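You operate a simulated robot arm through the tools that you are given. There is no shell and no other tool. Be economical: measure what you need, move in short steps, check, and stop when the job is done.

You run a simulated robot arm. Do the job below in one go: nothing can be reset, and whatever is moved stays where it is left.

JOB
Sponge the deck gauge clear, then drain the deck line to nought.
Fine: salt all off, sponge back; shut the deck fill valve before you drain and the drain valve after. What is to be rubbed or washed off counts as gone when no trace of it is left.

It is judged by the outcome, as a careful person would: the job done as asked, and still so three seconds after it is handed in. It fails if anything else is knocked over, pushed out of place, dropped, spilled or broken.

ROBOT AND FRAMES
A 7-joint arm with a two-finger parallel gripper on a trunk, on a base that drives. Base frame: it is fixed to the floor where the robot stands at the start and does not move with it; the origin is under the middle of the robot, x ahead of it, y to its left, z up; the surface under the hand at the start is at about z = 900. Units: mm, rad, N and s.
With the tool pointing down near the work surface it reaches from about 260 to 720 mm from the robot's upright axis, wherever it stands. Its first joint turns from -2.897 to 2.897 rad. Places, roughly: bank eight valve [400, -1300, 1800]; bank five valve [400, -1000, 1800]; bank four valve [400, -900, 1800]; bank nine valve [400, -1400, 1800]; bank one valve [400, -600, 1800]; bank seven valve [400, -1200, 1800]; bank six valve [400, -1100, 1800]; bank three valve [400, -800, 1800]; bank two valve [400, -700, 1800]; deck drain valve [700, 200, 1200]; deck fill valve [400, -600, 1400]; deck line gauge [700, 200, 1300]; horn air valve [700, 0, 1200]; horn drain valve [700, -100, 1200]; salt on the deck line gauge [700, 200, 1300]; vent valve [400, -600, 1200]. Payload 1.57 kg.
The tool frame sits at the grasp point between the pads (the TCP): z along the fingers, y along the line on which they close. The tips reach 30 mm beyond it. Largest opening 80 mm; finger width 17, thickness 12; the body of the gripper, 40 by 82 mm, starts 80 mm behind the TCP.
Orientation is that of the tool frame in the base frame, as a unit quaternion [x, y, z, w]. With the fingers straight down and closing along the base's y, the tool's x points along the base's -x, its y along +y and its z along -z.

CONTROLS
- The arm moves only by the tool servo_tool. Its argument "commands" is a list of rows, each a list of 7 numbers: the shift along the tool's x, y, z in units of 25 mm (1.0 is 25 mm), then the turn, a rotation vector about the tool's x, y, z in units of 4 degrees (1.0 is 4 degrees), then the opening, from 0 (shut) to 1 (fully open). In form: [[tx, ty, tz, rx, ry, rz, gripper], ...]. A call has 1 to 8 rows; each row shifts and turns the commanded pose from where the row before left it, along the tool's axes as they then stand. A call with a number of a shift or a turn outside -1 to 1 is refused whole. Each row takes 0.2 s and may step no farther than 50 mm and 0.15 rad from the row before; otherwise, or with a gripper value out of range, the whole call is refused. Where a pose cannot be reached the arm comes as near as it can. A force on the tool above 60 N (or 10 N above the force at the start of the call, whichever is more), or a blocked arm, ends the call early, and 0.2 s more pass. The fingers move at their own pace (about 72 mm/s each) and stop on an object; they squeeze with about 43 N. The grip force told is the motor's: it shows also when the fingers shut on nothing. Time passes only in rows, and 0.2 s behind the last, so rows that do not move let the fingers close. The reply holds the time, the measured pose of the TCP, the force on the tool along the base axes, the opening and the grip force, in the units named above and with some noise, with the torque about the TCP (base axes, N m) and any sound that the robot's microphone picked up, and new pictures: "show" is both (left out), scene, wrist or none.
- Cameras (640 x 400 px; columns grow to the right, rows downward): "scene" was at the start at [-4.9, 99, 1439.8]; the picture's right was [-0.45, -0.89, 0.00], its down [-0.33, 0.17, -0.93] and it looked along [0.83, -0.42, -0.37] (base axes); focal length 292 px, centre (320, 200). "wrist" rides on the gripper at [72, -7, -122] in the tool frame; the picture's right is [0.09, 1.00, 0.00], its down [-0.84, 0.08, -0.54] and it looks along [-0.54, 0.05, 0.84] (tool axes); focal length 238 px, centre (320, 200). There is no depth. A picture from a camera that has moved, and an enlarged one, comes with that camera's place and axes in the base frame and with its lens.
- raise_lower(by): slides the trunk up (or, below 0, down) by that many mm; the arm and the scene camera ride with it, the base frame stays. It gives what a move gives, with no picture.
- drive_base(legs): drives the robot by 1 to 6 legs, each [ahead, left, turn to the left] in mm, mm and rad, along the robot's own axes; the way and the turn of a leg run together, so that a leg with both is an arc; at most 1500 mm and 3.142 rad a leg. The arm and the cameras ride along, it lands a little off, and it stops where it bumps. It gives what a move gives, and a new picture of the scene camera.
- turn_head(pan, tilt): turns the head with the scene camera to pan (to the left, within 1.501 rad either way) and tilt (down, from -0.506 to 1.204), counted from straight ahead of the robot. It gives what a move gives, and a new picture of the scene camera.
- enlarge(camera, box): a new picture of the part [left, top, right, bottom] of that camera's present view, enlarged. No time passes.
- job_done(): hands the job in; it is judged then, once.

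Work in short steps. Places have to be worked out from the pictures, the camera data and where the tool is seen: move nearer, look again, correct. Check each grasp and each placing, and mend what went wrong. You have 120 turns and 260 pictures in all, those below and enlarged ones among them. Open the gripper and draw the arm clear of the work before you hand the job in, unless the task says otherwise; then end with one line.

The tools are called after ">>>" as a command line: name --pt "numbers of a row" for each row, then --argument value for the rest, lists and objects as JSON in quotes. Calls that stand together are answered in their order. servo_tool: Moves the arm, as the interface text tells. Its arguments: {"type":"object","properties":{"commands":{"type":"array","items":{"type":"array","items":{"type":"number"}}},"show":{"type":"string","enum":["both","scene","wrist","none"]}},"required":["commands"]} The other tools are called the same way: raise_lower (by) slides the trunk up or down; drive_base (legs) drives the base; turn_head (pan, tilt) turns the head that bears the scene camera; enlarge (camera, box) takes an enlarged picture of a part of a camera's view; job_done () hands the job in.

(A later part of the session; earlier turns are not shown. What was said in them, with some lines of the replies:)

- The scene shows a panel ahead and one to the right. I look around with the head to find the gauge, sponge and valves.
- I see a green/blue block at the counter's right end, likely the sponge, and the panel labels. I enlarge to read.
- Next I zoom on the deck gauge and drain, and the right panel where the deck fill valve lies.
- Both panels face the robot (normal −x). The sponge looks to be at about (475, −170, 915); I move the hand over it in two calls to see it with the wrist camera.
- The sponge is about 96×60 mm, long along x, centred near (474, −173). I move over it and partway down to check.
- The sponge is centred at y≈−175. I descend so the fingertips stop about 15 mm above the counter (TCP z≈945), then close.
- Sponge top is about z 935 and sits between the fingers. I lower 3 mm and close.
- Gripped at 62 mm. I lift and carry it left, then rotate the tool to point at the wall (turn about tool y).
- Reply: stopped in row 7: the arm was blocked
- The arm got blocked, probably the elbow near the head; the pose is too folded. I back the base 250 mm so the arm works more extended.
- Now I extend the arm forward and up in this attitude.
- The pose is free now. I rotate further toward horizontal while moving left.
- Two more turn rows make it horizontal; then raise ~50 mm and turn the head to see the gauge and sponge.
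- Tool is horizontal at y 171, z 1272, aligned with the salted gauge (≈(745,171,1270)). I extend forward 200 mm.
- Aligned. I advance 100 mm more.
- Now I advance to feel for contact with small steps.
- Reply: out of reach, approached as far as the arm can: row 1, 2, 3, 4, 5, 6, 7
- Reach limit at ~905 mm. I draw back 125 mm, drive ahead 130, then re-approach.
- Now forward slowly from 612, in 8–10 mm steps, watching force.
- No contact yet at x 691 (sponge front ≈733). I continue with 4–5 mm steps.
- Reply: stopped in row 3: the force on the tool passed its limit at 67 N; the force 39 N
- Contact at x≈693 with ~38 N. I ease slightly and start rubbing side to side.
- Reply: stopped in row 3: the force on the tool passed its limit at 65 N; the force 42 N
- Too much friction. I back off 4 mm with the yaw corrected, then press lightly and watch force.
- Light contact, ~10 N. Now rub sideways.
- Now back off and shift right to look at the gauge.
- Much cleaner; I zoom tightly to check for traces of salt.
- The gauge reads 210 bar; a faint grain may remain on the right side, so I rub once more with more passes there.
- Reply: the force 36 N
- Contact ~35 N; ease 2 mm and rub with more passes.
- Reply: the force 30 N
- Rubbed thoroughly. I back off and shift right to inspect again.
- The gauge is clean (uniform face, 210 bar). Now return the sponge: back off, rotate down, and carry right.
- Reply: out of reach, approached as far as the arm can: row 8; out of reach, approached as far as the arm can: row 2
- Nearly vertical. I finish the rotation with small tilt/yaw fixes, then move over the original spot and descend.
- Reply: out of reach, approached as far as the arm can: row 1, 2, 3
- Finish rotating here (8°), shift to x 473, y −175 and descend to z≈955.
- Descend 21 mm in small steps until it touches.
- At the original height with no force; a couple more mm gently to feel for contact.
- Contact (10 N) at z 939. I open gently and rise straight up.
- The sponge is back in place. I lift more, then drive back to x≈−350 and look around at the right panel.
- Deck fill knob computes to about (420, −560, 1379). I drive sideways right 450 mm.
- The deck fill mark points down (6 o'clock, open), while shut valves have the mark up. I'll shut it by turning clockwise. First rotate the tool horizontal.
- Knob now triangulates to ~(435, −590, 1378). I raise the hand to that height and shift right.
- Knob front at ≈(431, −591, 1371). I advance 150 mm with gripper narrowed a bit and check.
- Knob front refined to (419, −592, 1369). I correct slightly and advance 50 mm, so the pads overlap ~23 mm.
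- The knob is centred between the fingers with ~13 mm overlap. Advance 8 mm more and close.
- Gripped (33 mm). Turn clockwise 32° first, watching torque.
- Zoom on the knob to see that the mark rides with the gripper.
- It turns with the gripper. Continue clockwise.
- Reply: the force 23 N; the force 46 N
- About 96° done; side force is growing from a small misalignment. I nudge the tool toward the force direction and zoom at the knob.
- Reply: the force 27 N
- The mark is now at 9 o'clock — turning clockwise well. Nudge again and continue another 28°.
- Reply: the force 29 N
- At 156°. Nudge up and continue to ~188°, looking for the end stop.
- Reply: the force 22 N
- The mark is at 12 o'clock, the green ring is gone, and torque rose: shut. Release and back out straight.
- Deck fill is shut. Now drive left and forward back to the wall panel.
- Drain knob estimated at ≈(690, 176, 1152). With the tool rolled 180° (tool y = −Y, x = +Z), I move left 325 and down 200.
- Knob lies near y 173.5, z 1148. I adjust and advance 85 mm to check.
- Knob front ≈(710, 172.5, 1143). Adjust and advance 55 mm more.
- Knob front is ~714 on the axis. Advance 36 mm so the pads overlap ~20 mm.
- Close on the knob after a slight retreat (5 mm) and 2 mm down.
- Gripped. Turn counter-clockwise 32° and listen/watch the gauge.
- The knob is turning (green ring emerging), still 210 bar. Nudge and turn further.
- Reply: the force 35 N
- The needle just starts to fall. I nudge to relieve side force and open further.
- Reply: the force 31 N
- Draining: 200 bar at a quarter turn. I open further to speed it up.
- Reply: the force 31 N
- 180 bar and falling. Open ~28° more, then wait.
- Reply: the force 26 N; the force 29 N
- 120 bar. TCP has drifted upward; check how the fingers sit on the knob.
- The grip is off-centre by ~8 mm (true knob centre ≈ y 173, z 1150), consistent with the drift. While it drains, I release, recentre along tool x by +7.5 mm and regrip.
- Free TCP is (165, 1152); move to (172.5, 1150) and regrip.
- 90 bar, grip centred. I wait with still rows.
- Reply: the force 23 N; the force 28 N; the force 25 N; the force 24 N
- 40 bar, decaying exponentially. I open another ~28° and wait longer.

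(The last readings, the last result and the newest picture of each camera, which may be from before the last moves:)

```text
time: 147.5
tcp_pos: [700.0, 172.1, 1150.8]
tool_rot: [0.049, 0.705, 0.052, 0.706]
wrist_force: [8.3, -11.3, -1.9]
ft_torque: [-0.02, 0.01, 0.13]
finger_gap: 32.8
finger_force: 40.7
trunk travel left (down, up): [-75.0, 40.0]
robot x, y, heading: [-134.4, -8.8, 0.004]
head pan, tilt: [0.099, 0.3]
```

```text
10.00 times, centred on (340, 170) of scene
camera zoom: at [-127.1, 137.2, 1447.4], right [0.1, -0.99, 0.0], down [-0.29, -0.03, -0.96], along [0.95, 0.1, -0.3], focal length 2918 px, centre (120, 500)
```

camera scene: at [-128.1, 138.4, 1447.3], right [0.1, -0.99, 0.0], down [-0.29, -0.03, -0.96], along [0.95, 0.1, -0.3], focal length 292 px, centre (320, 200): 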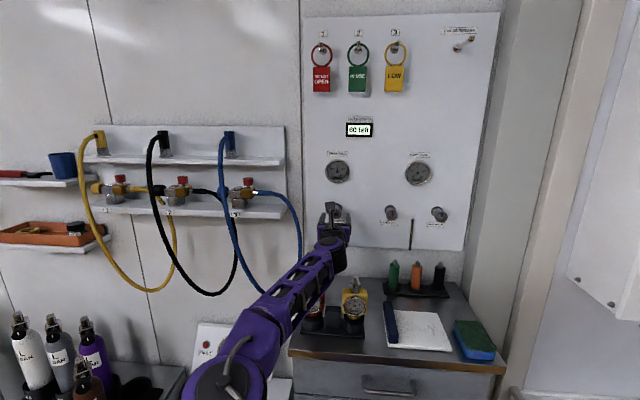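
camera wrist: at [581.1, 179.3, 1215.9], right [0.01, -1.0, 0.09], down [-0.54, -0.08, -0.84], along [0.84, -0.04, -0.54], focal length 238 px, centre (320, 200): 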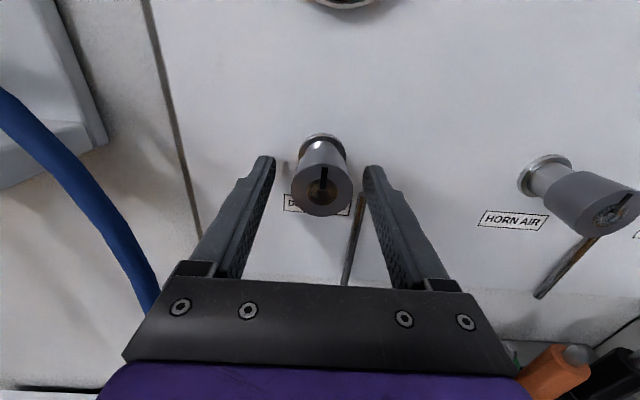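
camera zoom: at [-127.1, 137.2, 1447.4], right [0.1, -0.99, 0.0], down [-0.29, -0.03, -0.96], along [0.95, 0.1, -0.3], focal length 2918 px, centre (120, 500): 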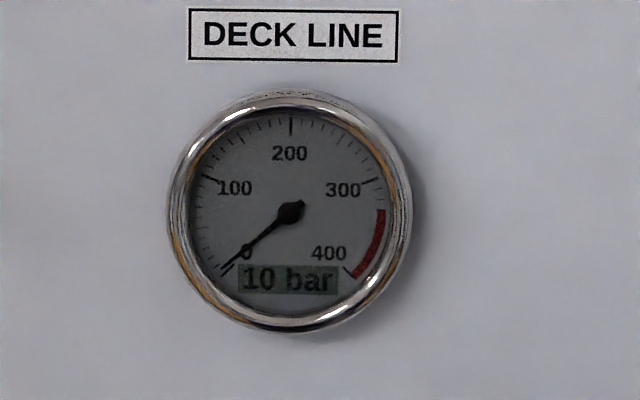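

~10 bar left. Keep waiting.

>>> servo_tool --pt "0 0 0 0 0 0 0" --pt "0 0 0 0 0 0 0" --pt "0 0 0 0 0 0 0" --pt "0 0 0 0 0 0 0" --pt "0 0 0 0 0 0 0" --pt "0 0 0 0 0 0 0" --pt "0 0 0 0 0 0 0" --pt "0 0 0 0 0 0 0" --show "none"

>>> servo_tool --pt "0 0 0 0 0 0 0" --pt "0 0 0 0 0 0 0" --pt "0 0 0 0 0 0 0" --pt "0 0 0 0 0 0 0" --pt "0 0 0 0 0 0 0" --pt "0 0 0 0 0 0 0" --pt "0 0 0 0 0 0 0" --pt "0 0 0 0 0 0 0" --show "none"

>>> servo_tool --pt "0 0 0 0 0 0 0" --pt "0 0 0 0 0 0 0" --pt "0 0 0 0 0 0 0" --pt "0 0 0 0 0 0 0" --pt "0 0 0 0 0 0 0" --pt "0 0 0 0 0 0 0" --pt "0 0 0 0 0 0 0" --pt "0 0 0 0 0 0 0" --show "none"

>>> servo_tool --pt "0 0 0 0 0 0 0" --pt "0 0 0 0 0 0 0" --pt "0 0 0 0 0 0 0" --pt "0 0 0 0 0 0 0" --pt "0 0 0 0 0 0 0" --pt "0 0 0 0 0 0 0" --pt "0 0 0 0 0 0 0" --pt "0 0 0 0 0 0 0" --show "none"

>>> servo_tool --pt "0 0 0 0 0 0 0" --pt "0 0 0 0 0 0 0" --pt "0 0 0 0 0 0 0" --pt "0 0 0 0 0 0 0" --pt "0 0 0 0 0 0 0" --pt "0 0 0 0 0 0 0" --pt "0 0 0 0 0 0 0" --pt "0 0 0 0 0 0 0" --show "none"

>>> servo_tool --pt "0 0 0 0 0 0 0" --pt "0 0 0 0 0 0 0" --pt "0 0 0 0 0 0 0" --pt "0 0 0 0 0 0 0" --pt "0 0 0 0 0 0 0" --pt "0 0 0 0 0 0 0" --pt "0 0 0 0 0 0 0" --pt "0 0 0 0 0 0 0" --show "none"

>>> enlarge --camera "scene" --box '[322, 156, 354, 186]'

```text
time: 149.3
tcp_pos: [699.8, 173.9, 1149.1]
tool_rot: [0.049, 0.705, 0.053, 0.706]
wrist_force: [8.1, -11.1, -0.5]
ft_torque: [-0.05, -0.02, 0.11]
finger_gap: 32.7
finger_force: 40.9
trunk travel left (down, up): [-75.0, 40.0]
robot x, y, heading: [-134.0, -12.9, -0.001]
head pan, tilt: [0.099, 0.3]
```

```text
time: 151.1
tcp_pos: [700.7, 174.0, 1149.5]
tool_rot: [0.049, 0.705, 0.052, 0.706]
wrist_force: [7.7, -11.8, 0.8]
ft_torque: [0.03, 0.02, 0.1]
finger_gap: 32.7
finger_force: 41.1
trunk travel left (down, up): [-75.0, 40.0]
robot x, y, heading: [-131.4, -8.3, 0.006]
head pan, tilt: [0.099, 0.3]
```

```text
time: 152.9
tcp_pos: [700.4, 173.6, 1149.7]
tool_rot: [0.049, 0.705, 0.054, 0.706]
wrist_force: [8.8, -11.9, -0.3]
ft_torque: [-0.02, -0.05, 0.08]
finger_gap: 32.8
finger_force: 40.9
trunk travel left (down, up): [-75.0, 40.0]
robot x, y, heading: [-133.2, -13.8, -0.002]
head pan, tilt: [0.099, 0.3]
```

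```text
time: 154.7
tcp_pos: [700.6, 173.5, 1149.9]
tool_rot: [0.048, 0.705, 0.053, 0.706]
wrist_force: [7.6, -11.3, -0.5]
ft_torque: [-0.02, 0.03, 0.1]
finger_gap: 32.6
finger_force: 41.2
trunk travel left (down, up): [-75.0, 40.0]
robot x, y, heading: [-133.2, -12.1, 0.001]
head pan, tilt: [0.099, 0.3]
```

```text
time: 156.5
tcp_pos: [701.2, 172.6, 1148.4]
tool_rot: [0.048, 0.705, 0.052, 0.706]
wrist_force: [6.8, -11.4, -0.3]
ft_torque: [-0.03, 0.01, 0.17]
finger_gap: 32.7
finger_force: 40.7
trunk travel left (down, up): [-75.0, 40.0]
robot x, y, heading: [-135.4, -7.7, 0.002]
head pan, tilt: [0.099, 0.3]
```

```text
time: 158.3
tcp_pos: [701.7, 172.9, 1150.0]
tool_rot: [0.048, 0.705, 0.052, 0.706]
wrist_force: [8.3, -11.8, -0.2]
ft_torque: [0.01, -0.04, 0.06]
finger_gap: 32.4
finger_force: 41.0
trunk travel left (down, up): [-75.0, 40.0]
robot x, y, heading: [-137.1, -11.7, -0.002]
head pan, tilt: [0.099, 0.3]
```

```text
13.33 times, centred on (338, 171) of scene
camera zoom: at [-127.2, 137.2, 1447.4], right [0.1, -0.99, 0.0], down [-0.29, -0.03, -0.96], along [0.95, 0.1, -0.3], focal length 3891 px, centre (80, 587)
```

zoom: 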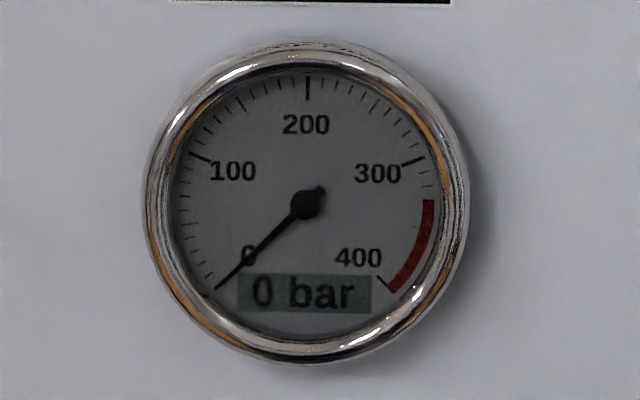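

Reads 0 bar; I wait some more since the display rounds.

>>> servo_tool --pt "0 0 0 0 0 0 0" --pt "0 0 0 0 0 0 0" --pt "0 0 0 0 0 0 0" --pt "0 0 0 0 0 0 0" --pt "0 0 0 0 0 0 0" --pt "0 0 0 0 0 0 0" --pt "0 0 0 0 0 0 0" --pt "0 0 0 0 0 0 0" --show "none"

>>> servo_tool --pt "0 0 0 0 0 0 0" --pt "0 0 0 0 0 0 0" --pt "0 0 0 0 0 0 0" --pt "0 0 0 0 0 0 0" --pt "0 0 0 0 0 0 0" --pt "0 0 0 0 0 0 0" --pt "0 0 0 0 0 0 0" --pt "0 0 0 0 0 0 0" --show "none"

>>> servo_tool --pt "0 0 0 0 0 0 0" --pt "0 0 0 0 0 0 0" --pt "0 0 0 0 0 0 0" --pt "0 0 0 0 0 0 0" --pt "0 0 0 0 0 0 0" --pt "0 0 0 0 0 0 0" --pt "0 0 0 0 0 0 0" --pt "0 0 0 0 0 0 0" --show "none"

>>> servo_tool --pt "0 0 0 0 0 0 0" --pt "0 0 0 0 0 0 0" --pt "0 0 0 0 0 0 0" --pt "0 0 0 0 0 0 0" --pt "0 0 0 0 0 0 0" --pt "0 0 0 0 0 0 0" --pt "0 0 0 0 0 0 0" --pt "0 0 0 0 0 0 0" --show "none"

>>> servo_tool --pt "0 0 0 0 0 0 0" --pt "0 0 0 0 0 0 0" --pt "0 0 0 0 0 0 0" --pt "0 0 0 0 0 0 0" --pt "0 0 0 0 0 0 0" --pt "0 0 0 0 0 0 0" --pt "0 0 0 0 0 0 0" --pt "0 0 0 0 0 0 0" --show "none"

>>> servo_tool --pt "0 0 0 0 0 0 0" --pt "0 0 0 0 0 0 0" --pt "0 0 0 0 0 0 0" --pt "0 0 0 0 0 0 0" --pt "0 0 0 0 0 0 0" --pt "0 0 0 0 0 0 0" --pt "0 0 0 0 0 0 0" --pt "0 0 0 0 0 0 0" --show "none"

>>> servo_tool --pt "0 0 0 0 0 0 0" --pt "0 0 0 0 0 0 0" --pt "0 0 0 0 0 0 0" --pt "0 0 0 0 0 0 0" --pt "0 0 0 0 0 0 0" --pt "0 0 0 0 0 0 0" --pt "0 0 0 0 0 0 0" --pt "0 0 0 0 0 0 0" --show "none"

>>> servo_tool --pt "0 0 0 0 0 0 0" --pt "0 0 0 0 0 0 0" --pt "0 0 0 0 0 0 0" --pt "0 0 0 0 0 0 0" --pt "0 0 0 0 0 0 0" --pt "0 0 0 0 0 0 0" --pt "0 0 0 0 0 0 0" --pt "0 0 0 0 0 0 0" --show "none"

>>> enlarge --camera "scene" --box '[322, 156, 354, 186]'

```text
time: 160.1
tcp_pos: [700.4, 172.0, 1149.5]
tool_rot: [0.048, 0.705, 0.053, 0.706]
wrist_force: [6.8, -11.6, -1.8]
ft_torque: [-0.01, 0.01, 0.1]
finger_gap: 32.3
finger_force: 41.2
trunk travel left (down, up): [-75.0, 40.0]
robot x, y, heading: [-135.8, -10.8, 0.001]
head pan, tilt: [0.099, 0.3]
```

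```text
time: 161.9
tcp_pos: [699.8, 172.3, 1149.1]
tool_rot: [0.048, 0.705, 0.054, 0.706]
wrist_force: [6.4, -11.0, -1.9]
ft_torque: [0.0, 0.0, 0.14]
finger_gap: 32.5
finger_force: 41.3
trunk travel left (down, up): [-75.0, 40.0]
robot x, y, heading: [-132.4, -12.4, -0.002]
head pan, tilt: [0.099, 0.3]
```

```text
time: 163.7
tcp_pos: [700.7, 172.7, 1149.7]
tool_rot: [0.048, 0.705, 0.053, 0.706]
wrist_force: [6.6, -12.0, -1.6]
ft_torque: [-0.02, -0.02, 0.08]
finger_gap: 32.9
finger_force: 40.9
trunk travel left (down, up): [-75.0, 40.0]
robot x, y, heading: [-136.0, -11.6, -0.001]
head pan, tilt: [0.099, 0.3]
```

```text
time: 165.5
tcp_pos: [700.6, 173.2, 1150.3]
tool_rot: [0.048, 0.705, 0.053, 0.706]
wrist_force: [6.7, -11.8, -2.7]
ft_torque: [-0.04, -0.03, 0.11]
finger_gap: 32.8
finger_force: 40.8
trunk travel left (down, up): [-75.0, 40.0]
robot x, y, heading: [-132.9, -10.0, 0.001]
head pan, tilt: [0.099, 0.3]
```

```text
time: 167.3
tcp_pos: [700.4, 173.9, 1148.3]
tool_rot: [0.048, 0.705, 0.054, 0.706]
wrist_force: [7.0, -12.0, -2.2]
ft_torque: [0.0, -0.01, 0.06]
finger_gap: 32.7
finger_force: 41.3
trunk travel left (down, up): [-75.0, 40.0]
robot x, y, heading: [-132.7, -9.1, 0.0]
head pan, tilt: [0.099, 0.3]
```

```text
time: 169.1
tcp_pos: [701.9, 172.8, 1149.5]
tool_rot: [0.049, 0.705, 0.052, 0.706]
wrist_force: [4.8, -11.3, -2.1]
ft_torque: [-0.03, 0.01, 0.1]
finger_gap: 32.5
finger_force: 40.8
trunk travel left (down, up): [-75.0, 40.0]
robot x, y, heading: [-132.9, -13.2, 0.003]
head pan, tilt: [0.099, 0.3]
```

```text
time: 170.9
tcp_pos: [700.0, 173.1, 1149.8]
tool_rot: [0.048, 0.705, 0.052, 0.706]
wrist_force: [6.0, -12.2, -2.5]
ft_torque: [0.01, -0.01, 0.13]
finger_gap: 32.9
finger_force: 40.7
trunk travel left (down, up): [-75.0, 40.0]
robot x, y, heading: [-133.1, -15.0, -0.003]
head pan, tilt: [0.099, 0.3]
```

```text
time: 172.7
tcp_pos: [700.4, 173.3, 1150.1]
tool_rot: [0.048, 0.705, 0.052, 0.706]
wrist_force: [5.8, -11.9, -2.9]
ft_torque: [0.02, 0.02, 0.1]
finger_gap: 32.4
finger_force: 40.6
trunk travel left (down, up): [-75.0, 40.0]
robot x, y, heading: [-134.2, -10.6, 0.002]
head pan, tilt: [0.099, 0.3]
```

```text
13.33 times, centred on (338, 171) of scene
camera zoom: at [-127.2, 137.2, 1447.4], right [0.1, -0.99, 0.0], down [-0.29, -0.03, -0.96], along [0.95, 0.1, -0.3], focal length 3891 px, centre (80, 587)
```

zoom: 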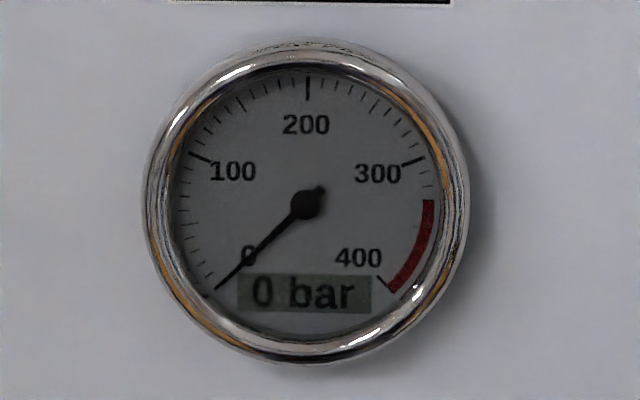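

Drained to nought. Now shut the drain: clockwise.

>>> servo_tool --pt "0 0 0 0 0 1 0" --pt "0 0 0 0 0 1 0" --pt "0 0 0 0 0 1 0" --pt "0 0 0 0 0 1 0" --pt "0 0 0 0 0 1 0" --pt "0 0 0 0 0 1 0" --pt "0 0 0 0 0 1 0" --pt "0 0 0 0 0 1 0" --show "none"

>>> servo_tool --pt "0 0 0 0 0 1 0" --pt "0 0 0 0 0 1 0" --pt "0 0 0 0 0 1 0" --pt "0 0 0 0 0 1 0" --pt "0 0 0 0 0 1 0" --pt "0 0 0 0 0 1 0" --pt "0 0 0 0 0 1 0" --pt "0 0 0 0 0 1 0" --show "none"

>>> servo_tool --pt "0 0 0 0 0 1 0" --pt "0 0 0 0 0 1 0" --pt "0 0 0 0 0 1 0" --pt "0 0 0 0 0 1 0" --pt "0 0 0 0 0 1 0" --pt "0 0 0 0 0 1 0" --pt "0 0 0 0 0 1 0" --pt "0 0 0 0 0 1 0" --show "none"

>>> enlarge --camera "wrist" --box '[272, 130, 368, 220]'

```text
time: 174.5
tcp_pos: [700.5, 173.4, 1149.0]
tool_rot: [0.241, 0.664, 0.245, 0.664]
wrist_force: [3.2, -10.2, -2.6]
ft_torque: [0.0, -0.26, -0.29]
finger_gap: 32.5
finger_force: 41.2
trunk travel left (down, up): [-75.0, 40.0]
robot x, y, heading: [-132.8, -15.2, 0.006]
head pan, tilt: [0.099, 0.3]
```

```text
time: 176.3
tcp_pos: [701.7, 174.1, 1150.5]
tool_rot: [0.414, 0.572, 0.419, 0.571]
wrist_force: [11.3, -5.0, 1.0]
ft_torque: [-0.03, -0.15, -0.67]
finger_gap: 32.5
finger_force: 40.6
trunk travel left (down, up): [-75.0, 40.0]
robot x, y, heading: [-135.0, -15.1, 0.007]
head pan, tilt: [0.099, 0.3]
```

```text
time: 178.1
tcp_pos: [700.5, 173.0, 1149.7]
tool_rot: [0.555, 0.437, 0.561, 0.433]
wrist_force: [10.7, -3.7, 6.5]
ft_torque: [0.01, 0.16, -0.68]
finger_gap: 32.3
finger_force: 40.8
trunk travel left (down, up): [-75.0, 40.0]
robot x, y, heading: [-133.2, -14.1, 0.003]
head pan, tilt: [0.099, 0.3]
```

```text
4.44 times, centred on (320, 175) of wrist
camera zoom: at [578.4, 243.9, 1161.2], right [0.0, -0.16, 0.99], down [-0.54, -0.83, -0.13], along [0.84, -0.53, -0.08], focal length 1059 px, centre (320, 311)
```

zoom: 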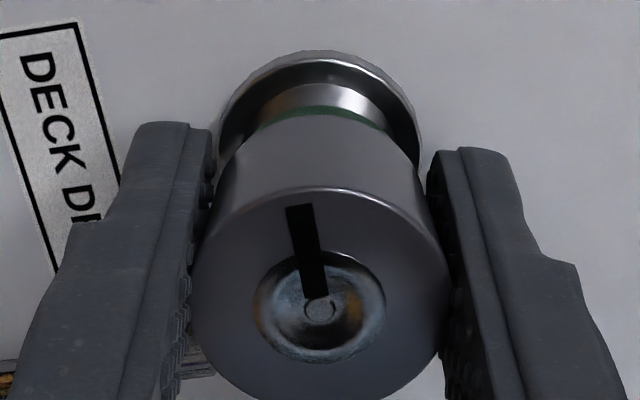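

Turning well. Continue ~80° and check for the stop.

>>> servo_tool --pt "0 0 0 0 0 1 0" --pt "0 0 0 0 0 1 0" --pt "0 0 0 0 0 1 0" --pt "0 0 0 0 0 1 0" --pt "0 0 0 0 0 1 0" --pt "0 0 0 0 0 1 0" --pt "0 0 0 0 0 1 0" --pt "0 0 0 0 0 1 0" --show "none"

>>> servo_tool --pt "0 0 0 0 0 1 0" --pt "0 0 0 0 0 1 0" --pt "0 0 0 0 0 1 0" --pt "0 0 0 0 0 1 0" --pt "0 0 0 0 0 1 0" --pt "0 0 0 0 0 1 0" --pt "0 0 0 0 0 1 0" --pt "0 0 0 0 0 1 0" --show "none"

>>> servo_tool --pt "0 0 0 0 0 1 0" --pt "0 0 0 0 0 1 0" --pt "0 0 0 0 0 1 0" --pt "0 0 0 0 0 0 0" --show "none"

>>> enlarge --camera "wrist" --box '[272, 130, 368, 220]'

```text
time: 179.9
tcp_pos: [700.7, 173.0, 1149.5]
tool_rot: [0.654, 0.266, 0.658, 0.261]
wrist_force: [10.9, -5.7, 6.5]
ft_torque: [-0.04, -0.3, 0.4]
finger_gap: 32.8
finger_force: 40.8
trunk travel left (down, up): [-75.0, 40.0]
robot x, y, heading: [-136.5, -10.4, 0.002]
head pan, tilt: [0.099, 0.3]
```

```text
time: 181.7
tcp_pos: [700.8, 173.1, 1150.6]
tool_rot: [0.702, 0.075, 0.705, 0.071]
wrist_force: [17.7, -4.6, 10.1]
ft_torque: [-0.01, 0.05, 0.0]
finger_gap: 33.0
finger_force: 41.0
trunk travel left (down, up): [-75.0, 40.0]
robot x, y, heading: [-134.5, -14.6, 0.002]
head pan, tilt: [0.099, 0.3]
```

```text
time: 182.7
tcp_pos: [701.2, 173.1, 1150.5]
tool_rot: [0.706, 0.001, 0.708, -0.003]
wrist_force: [16.0, -3.4, 13.4]
ft_torque: [0.03, -0.01, 0.0]
finger_gap: 32.5
finger_force: 41.0
trunk travel left (down, up): [-75.0, 40.0]
robot x, y, heading: [-130.2, -10.0, 0.002]
head pan, tilt: [0.099, 0.3]
```

```text
4.44 times, centred on (320, 175) of wrist
camera zoom: at [578.6, 178.6, 1222.2], right [0.01, -1.0, 0.09], down [-0.54, -0.08, -0.84], along [0.84, -0.04, -0.54], focal length 1059 px, centre (320, 311)
```

zoom: 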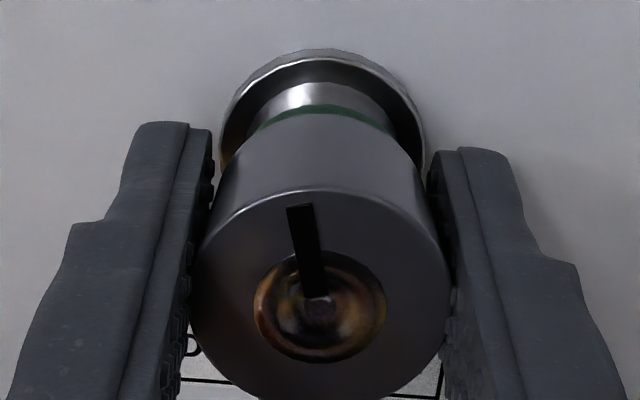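

The mark still lags ~9° and green is still visible; continue in small turns to the stop.

>>> servo_tool --pt "0 0 0 0 0 1 0" --pt "0 0 0 0 0 1 0" --pt "0 0 0 0 0 0.5 0" --pt "0 0 0 0 0 0 0" --show "none"

>>> enlarge --camera "wrist" --box '[272, 130, 368, 220]'

```text
time: 183.7
tcp_pos: [700.3, 172.4, 1149.3]
tool_rot: [0.703, -0.061, 0.705, -0.065]
wrist_force: [20.1, -5.7, 15.9]
ft_torque: [0.0, 0.1, -0.1]
finger_gap: 32.4
finger_force: 41.0
trunk travel left (down, up): [-75.0, 40.0]
robot x, y, heading: [-134.3, -10.6, 0.004]
head pan, tilt: [0.099, 0.3]
```

```text
4.44 times, centred on (320, 175) of wrist
camera zoom: at [578.7, 166.0, 1222.1], right [0.01, -1.0, -0.09], down [-0.54, 0.07, -0.84], along [0.84, 0.05, -0.54], focal length 1059 px, centre (320, 311)
```

zoom: 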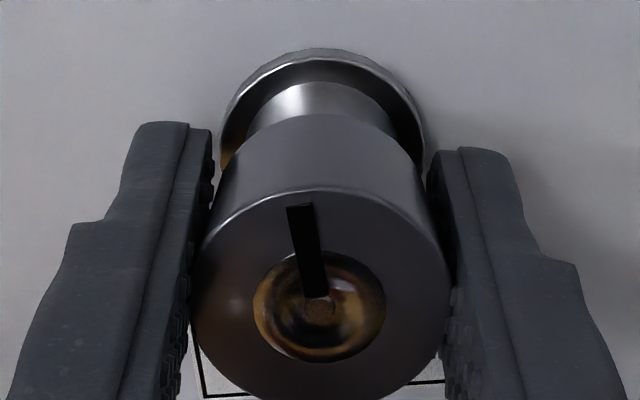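

Green is gone and the mark is vertical. One small further turn to seat it.

>>> servo_tool --pt "0 0 0 0 0 0.5 0" --pt "0 0 0 0 0 0.5 0" --pt "0 0 0 0 0 0 0" --show "none"

>>> enlarge --camera "wrist" --box '[272, 130, 368, 220]'

```text
time: 184.5
tcp_pos: [701.3, 173.3, 1149.4]
tool_rot: [0.701, -0.085, 0.702, -0.091]
wrist_force: [21.7, -6.2, 15.6]
ft_torque: [0.0, -0.18, -0.1]
finger_gap: 32.7
finger_force: 40.8
trunk travel left (down, up): [-75.0, 40.0]
robot x, y, heading: [-133.2, -14.3, -0.002]
head pan, tilt: [0.099, 0.3]
```

```text
4.44 times, centred on (320, 175) of wrist
camera zoom: at [578.7, 160.9, 1221.5], right [0.01, -0.99, -0.16], down [-0.54, 0.13, -0.83], along [0.84, 0.09, -0.53], focal length 1059 px, centre (320, 311)
```

zoom: 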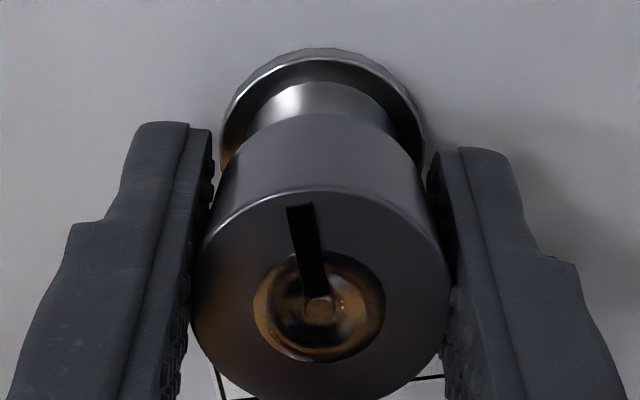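

No stop torque yet; another 8° gently, watching torque.

>>> servo_tool --pt "0 0 0 0 0 0.5 0" --pt "0 0 0 0 0 0.5 0" --pt "0 0 0 0 0 0.5 0" --pt "0 0 0 0 0 0 0" --show "none"

>>> enlarge --camera "wrist" --box '[272, 130, 368, 220]'

```text
time: 185.5
tcp_pos: [700.5, 173.6, 1148.8]
tool_rot: [0.696, -0.121, 0.696, -0.126]
wrist_force: [14.3, -8.3, 8.7]
ft_torque: [-0.85, 0.16, 0.11]
finger_gap: 32.9
finger_force: 40.7
trunk travel left (down, up): [-75.0, 40.0]
robot x, y, heading: [-135.7, -15.3, 0.001]
head pan, tilt: [0.099, 0.3]
```

```text
4.44 times, centred on (320, 175) of wrist
camera zoom: at [578.7, 154.0, 1219.1], right [0.01, -0.97, -0.26], down [-0.54, 0.21, -0.81], along [0.84, 0.14, -0.52], focal length 1059 px, centre (320, 311)
```

zoom: 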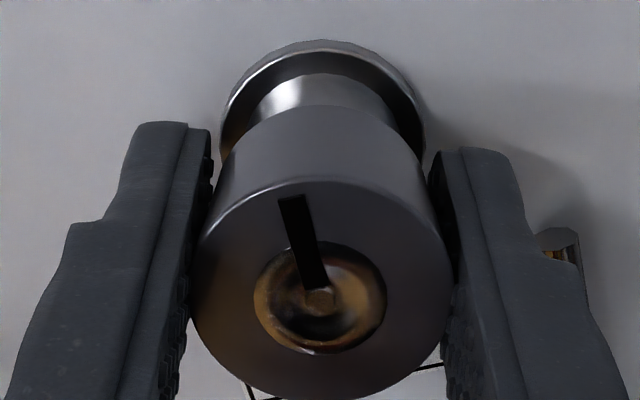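

Torque −0.85 N·m and the mark slipped relative to the fingers: it's at its stop, shut. Release and back off.

>>> servo_tool --pt "0 0 0 0 0 0 0.6" --pt "0 0 0 0 0 0 0.7" --pt "0 0 0 0 0 0 0.7" --pt "0 0 -0.6 0 0 0 0.7" --pt "0 0 -1 0 0 0 0.7" --pt "0 0 -1 0 0 0 0.7" --pt "0 0 -1 0 0 0 0.7" --pt "0 0 -1 0 0 0 0.7" --show "both"

>>> enlarge --camera "wrist" --box '[260, 80, 380, 180]'

>>> enlarge --camera "scene" --box '[316, 150, 364, 190]'

```text
time: 187.3
tcp_pos: [583.1, 174.2, 1148.6]
tool_rot: [0.696, -0.12, 0.697, -0.127]
wrist_force: [0.8, -0.2, 0.2]
ft_torque: [-0.02, -0.01, 0.0]
finger_gap: 56.0
finger_force: 0.1
trunk travel left (down, up): [-75.0, 40.0]
robot x, y, heading: [-130.7, -13.3, 0.003]
head pan, tilt: [0.099, 0.3]
camera scene: at [-128.0, 138.4, 1447.3], right [0.1, -0.99, 0.0], down [-0.29, -0.03, -0.96], along [0.95, 0.1, -0.3], focal length 292 px, centre (320, 200)
camera wrist: at [462.4, 154.1, 1219.3], right [0.01, -0.97, -0.26], down [-0.54, 0.21, -0.81], along [0.84, 0.15, -0.52], focal length 238 px, centre (320, 200)
```

scene: 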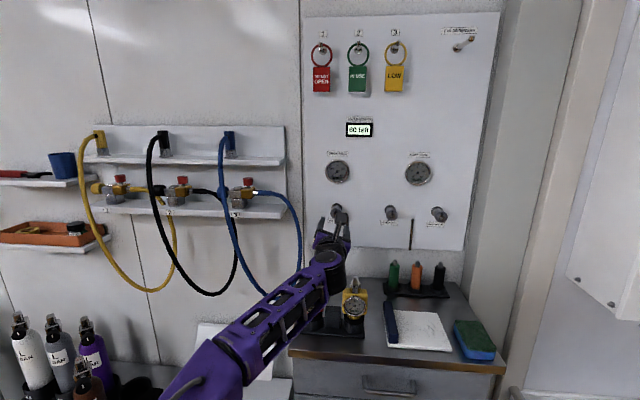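
wrist: 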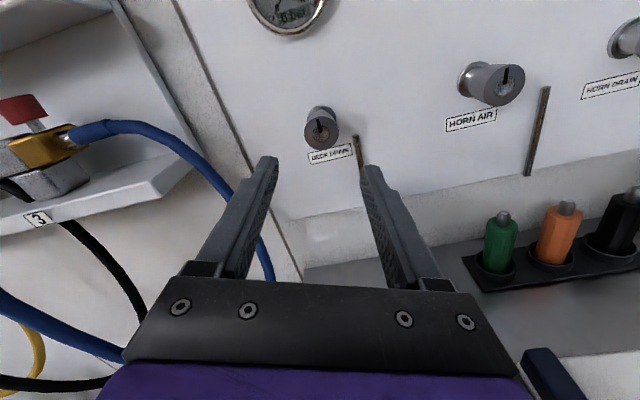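

```text
4.00 times, centred on (320, 130) of wrist
camera zoom: at [462.4, 154.1, 1219.3], right [0.01, -0.97, -0.26], down [-0.54, 0.21, -0.81], along [0.84, 0.15, -0.52], focal length 953 px, centre (320, 480)
```

zoom: 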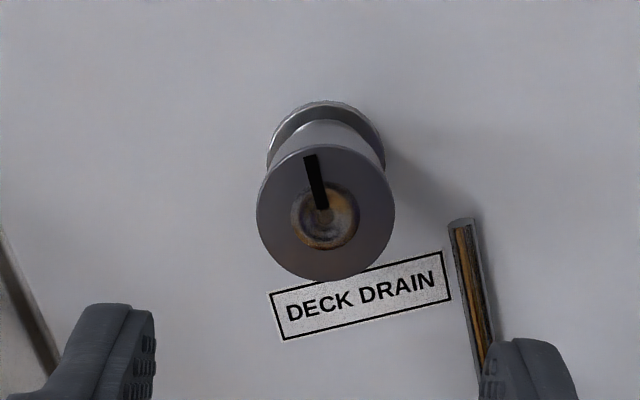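

```text
10.00 times, centred on (340, 170) of scene
camera zoom: at [-128.0, 138.4, 1447.3], right [0.1, -0.99, 0.0], down [-0.29, -0.03, -0.96], along [0.95, 0.1, -0.3], focal length 2918 px, centre (120, 500)
```

zoom: 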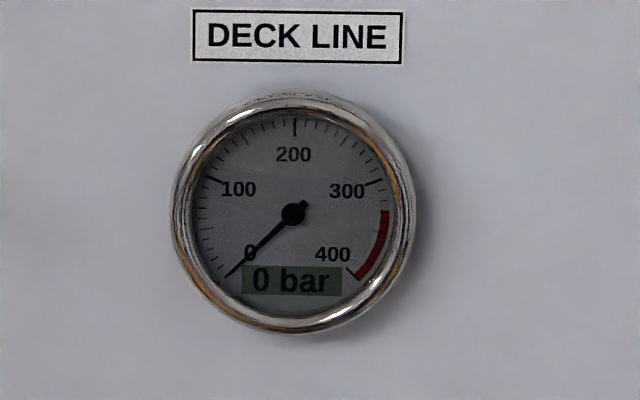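

Both valves shut, gauge at 0. Back the robot away so the arm is clear and view the whole counter.

>>> drive_base --legs '[[-300, 0, 0]]'

>>> enlarge --camera "wrist" --box '[120, 0, 640, 325]'

```text
time: 189.3
tcp_pos: [284.8, 173.6, 1149.8]
tool_rot: [0.696, -0.12, 0.697, -0.128]
wrist_force: [-0.7, 0.1, -0.3]
ft_torque: [0.02, -0.03, 0.03]
finger_gap: 55.8
finger_force: 0.1
trunk travel left (down, up): [-75.0, 40.0]
robot x, y, heading: [-433.6, -14.5, 0.001]
head pan, tilt: [0.099, 0.3]
camera scene: at [-429.2, 137.9, 1447.3], right [0.1, -0.99, 0.0], down [-0.29, -0.03, -0.96], along [0.95, 0.1, -0.3], focal length 292 px, centre (320, 200)
```

scene: 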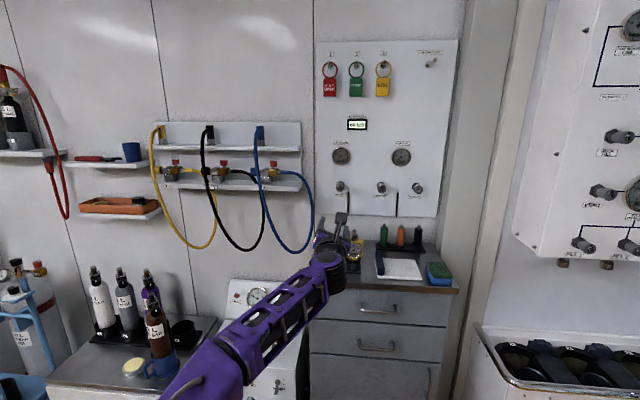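

```text
1.23 times, centred on (380, 162) of wrist
camera zoom: at [161.6, 154.0, 1219.4], right [0.01, -0.97, -0.26], down [-0.54, 0.21, -0.81], along [0.84, 0.15, -0.52], focal length 293 px, centre (246, 246)
```

zoom: 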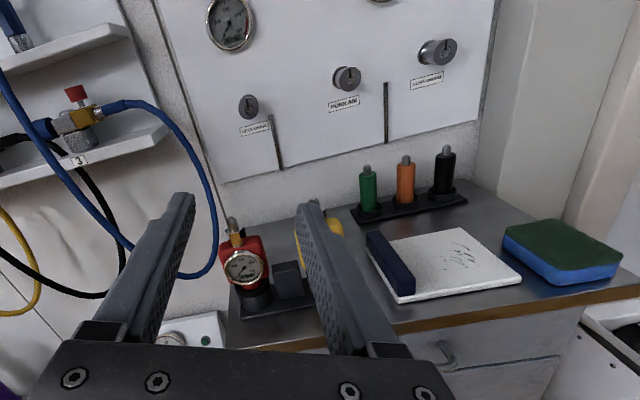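

Everything is in place, the gripper is open and clear; hand in.

>>> job_done

```text
The job is handed in.
```

The deck gauge is sponged clear with no salt left that I could see, and the sponge is back in its place. I shut the deck fill valve, drained the deck line until its gauge read 0 bar, and then shut the drain valve.
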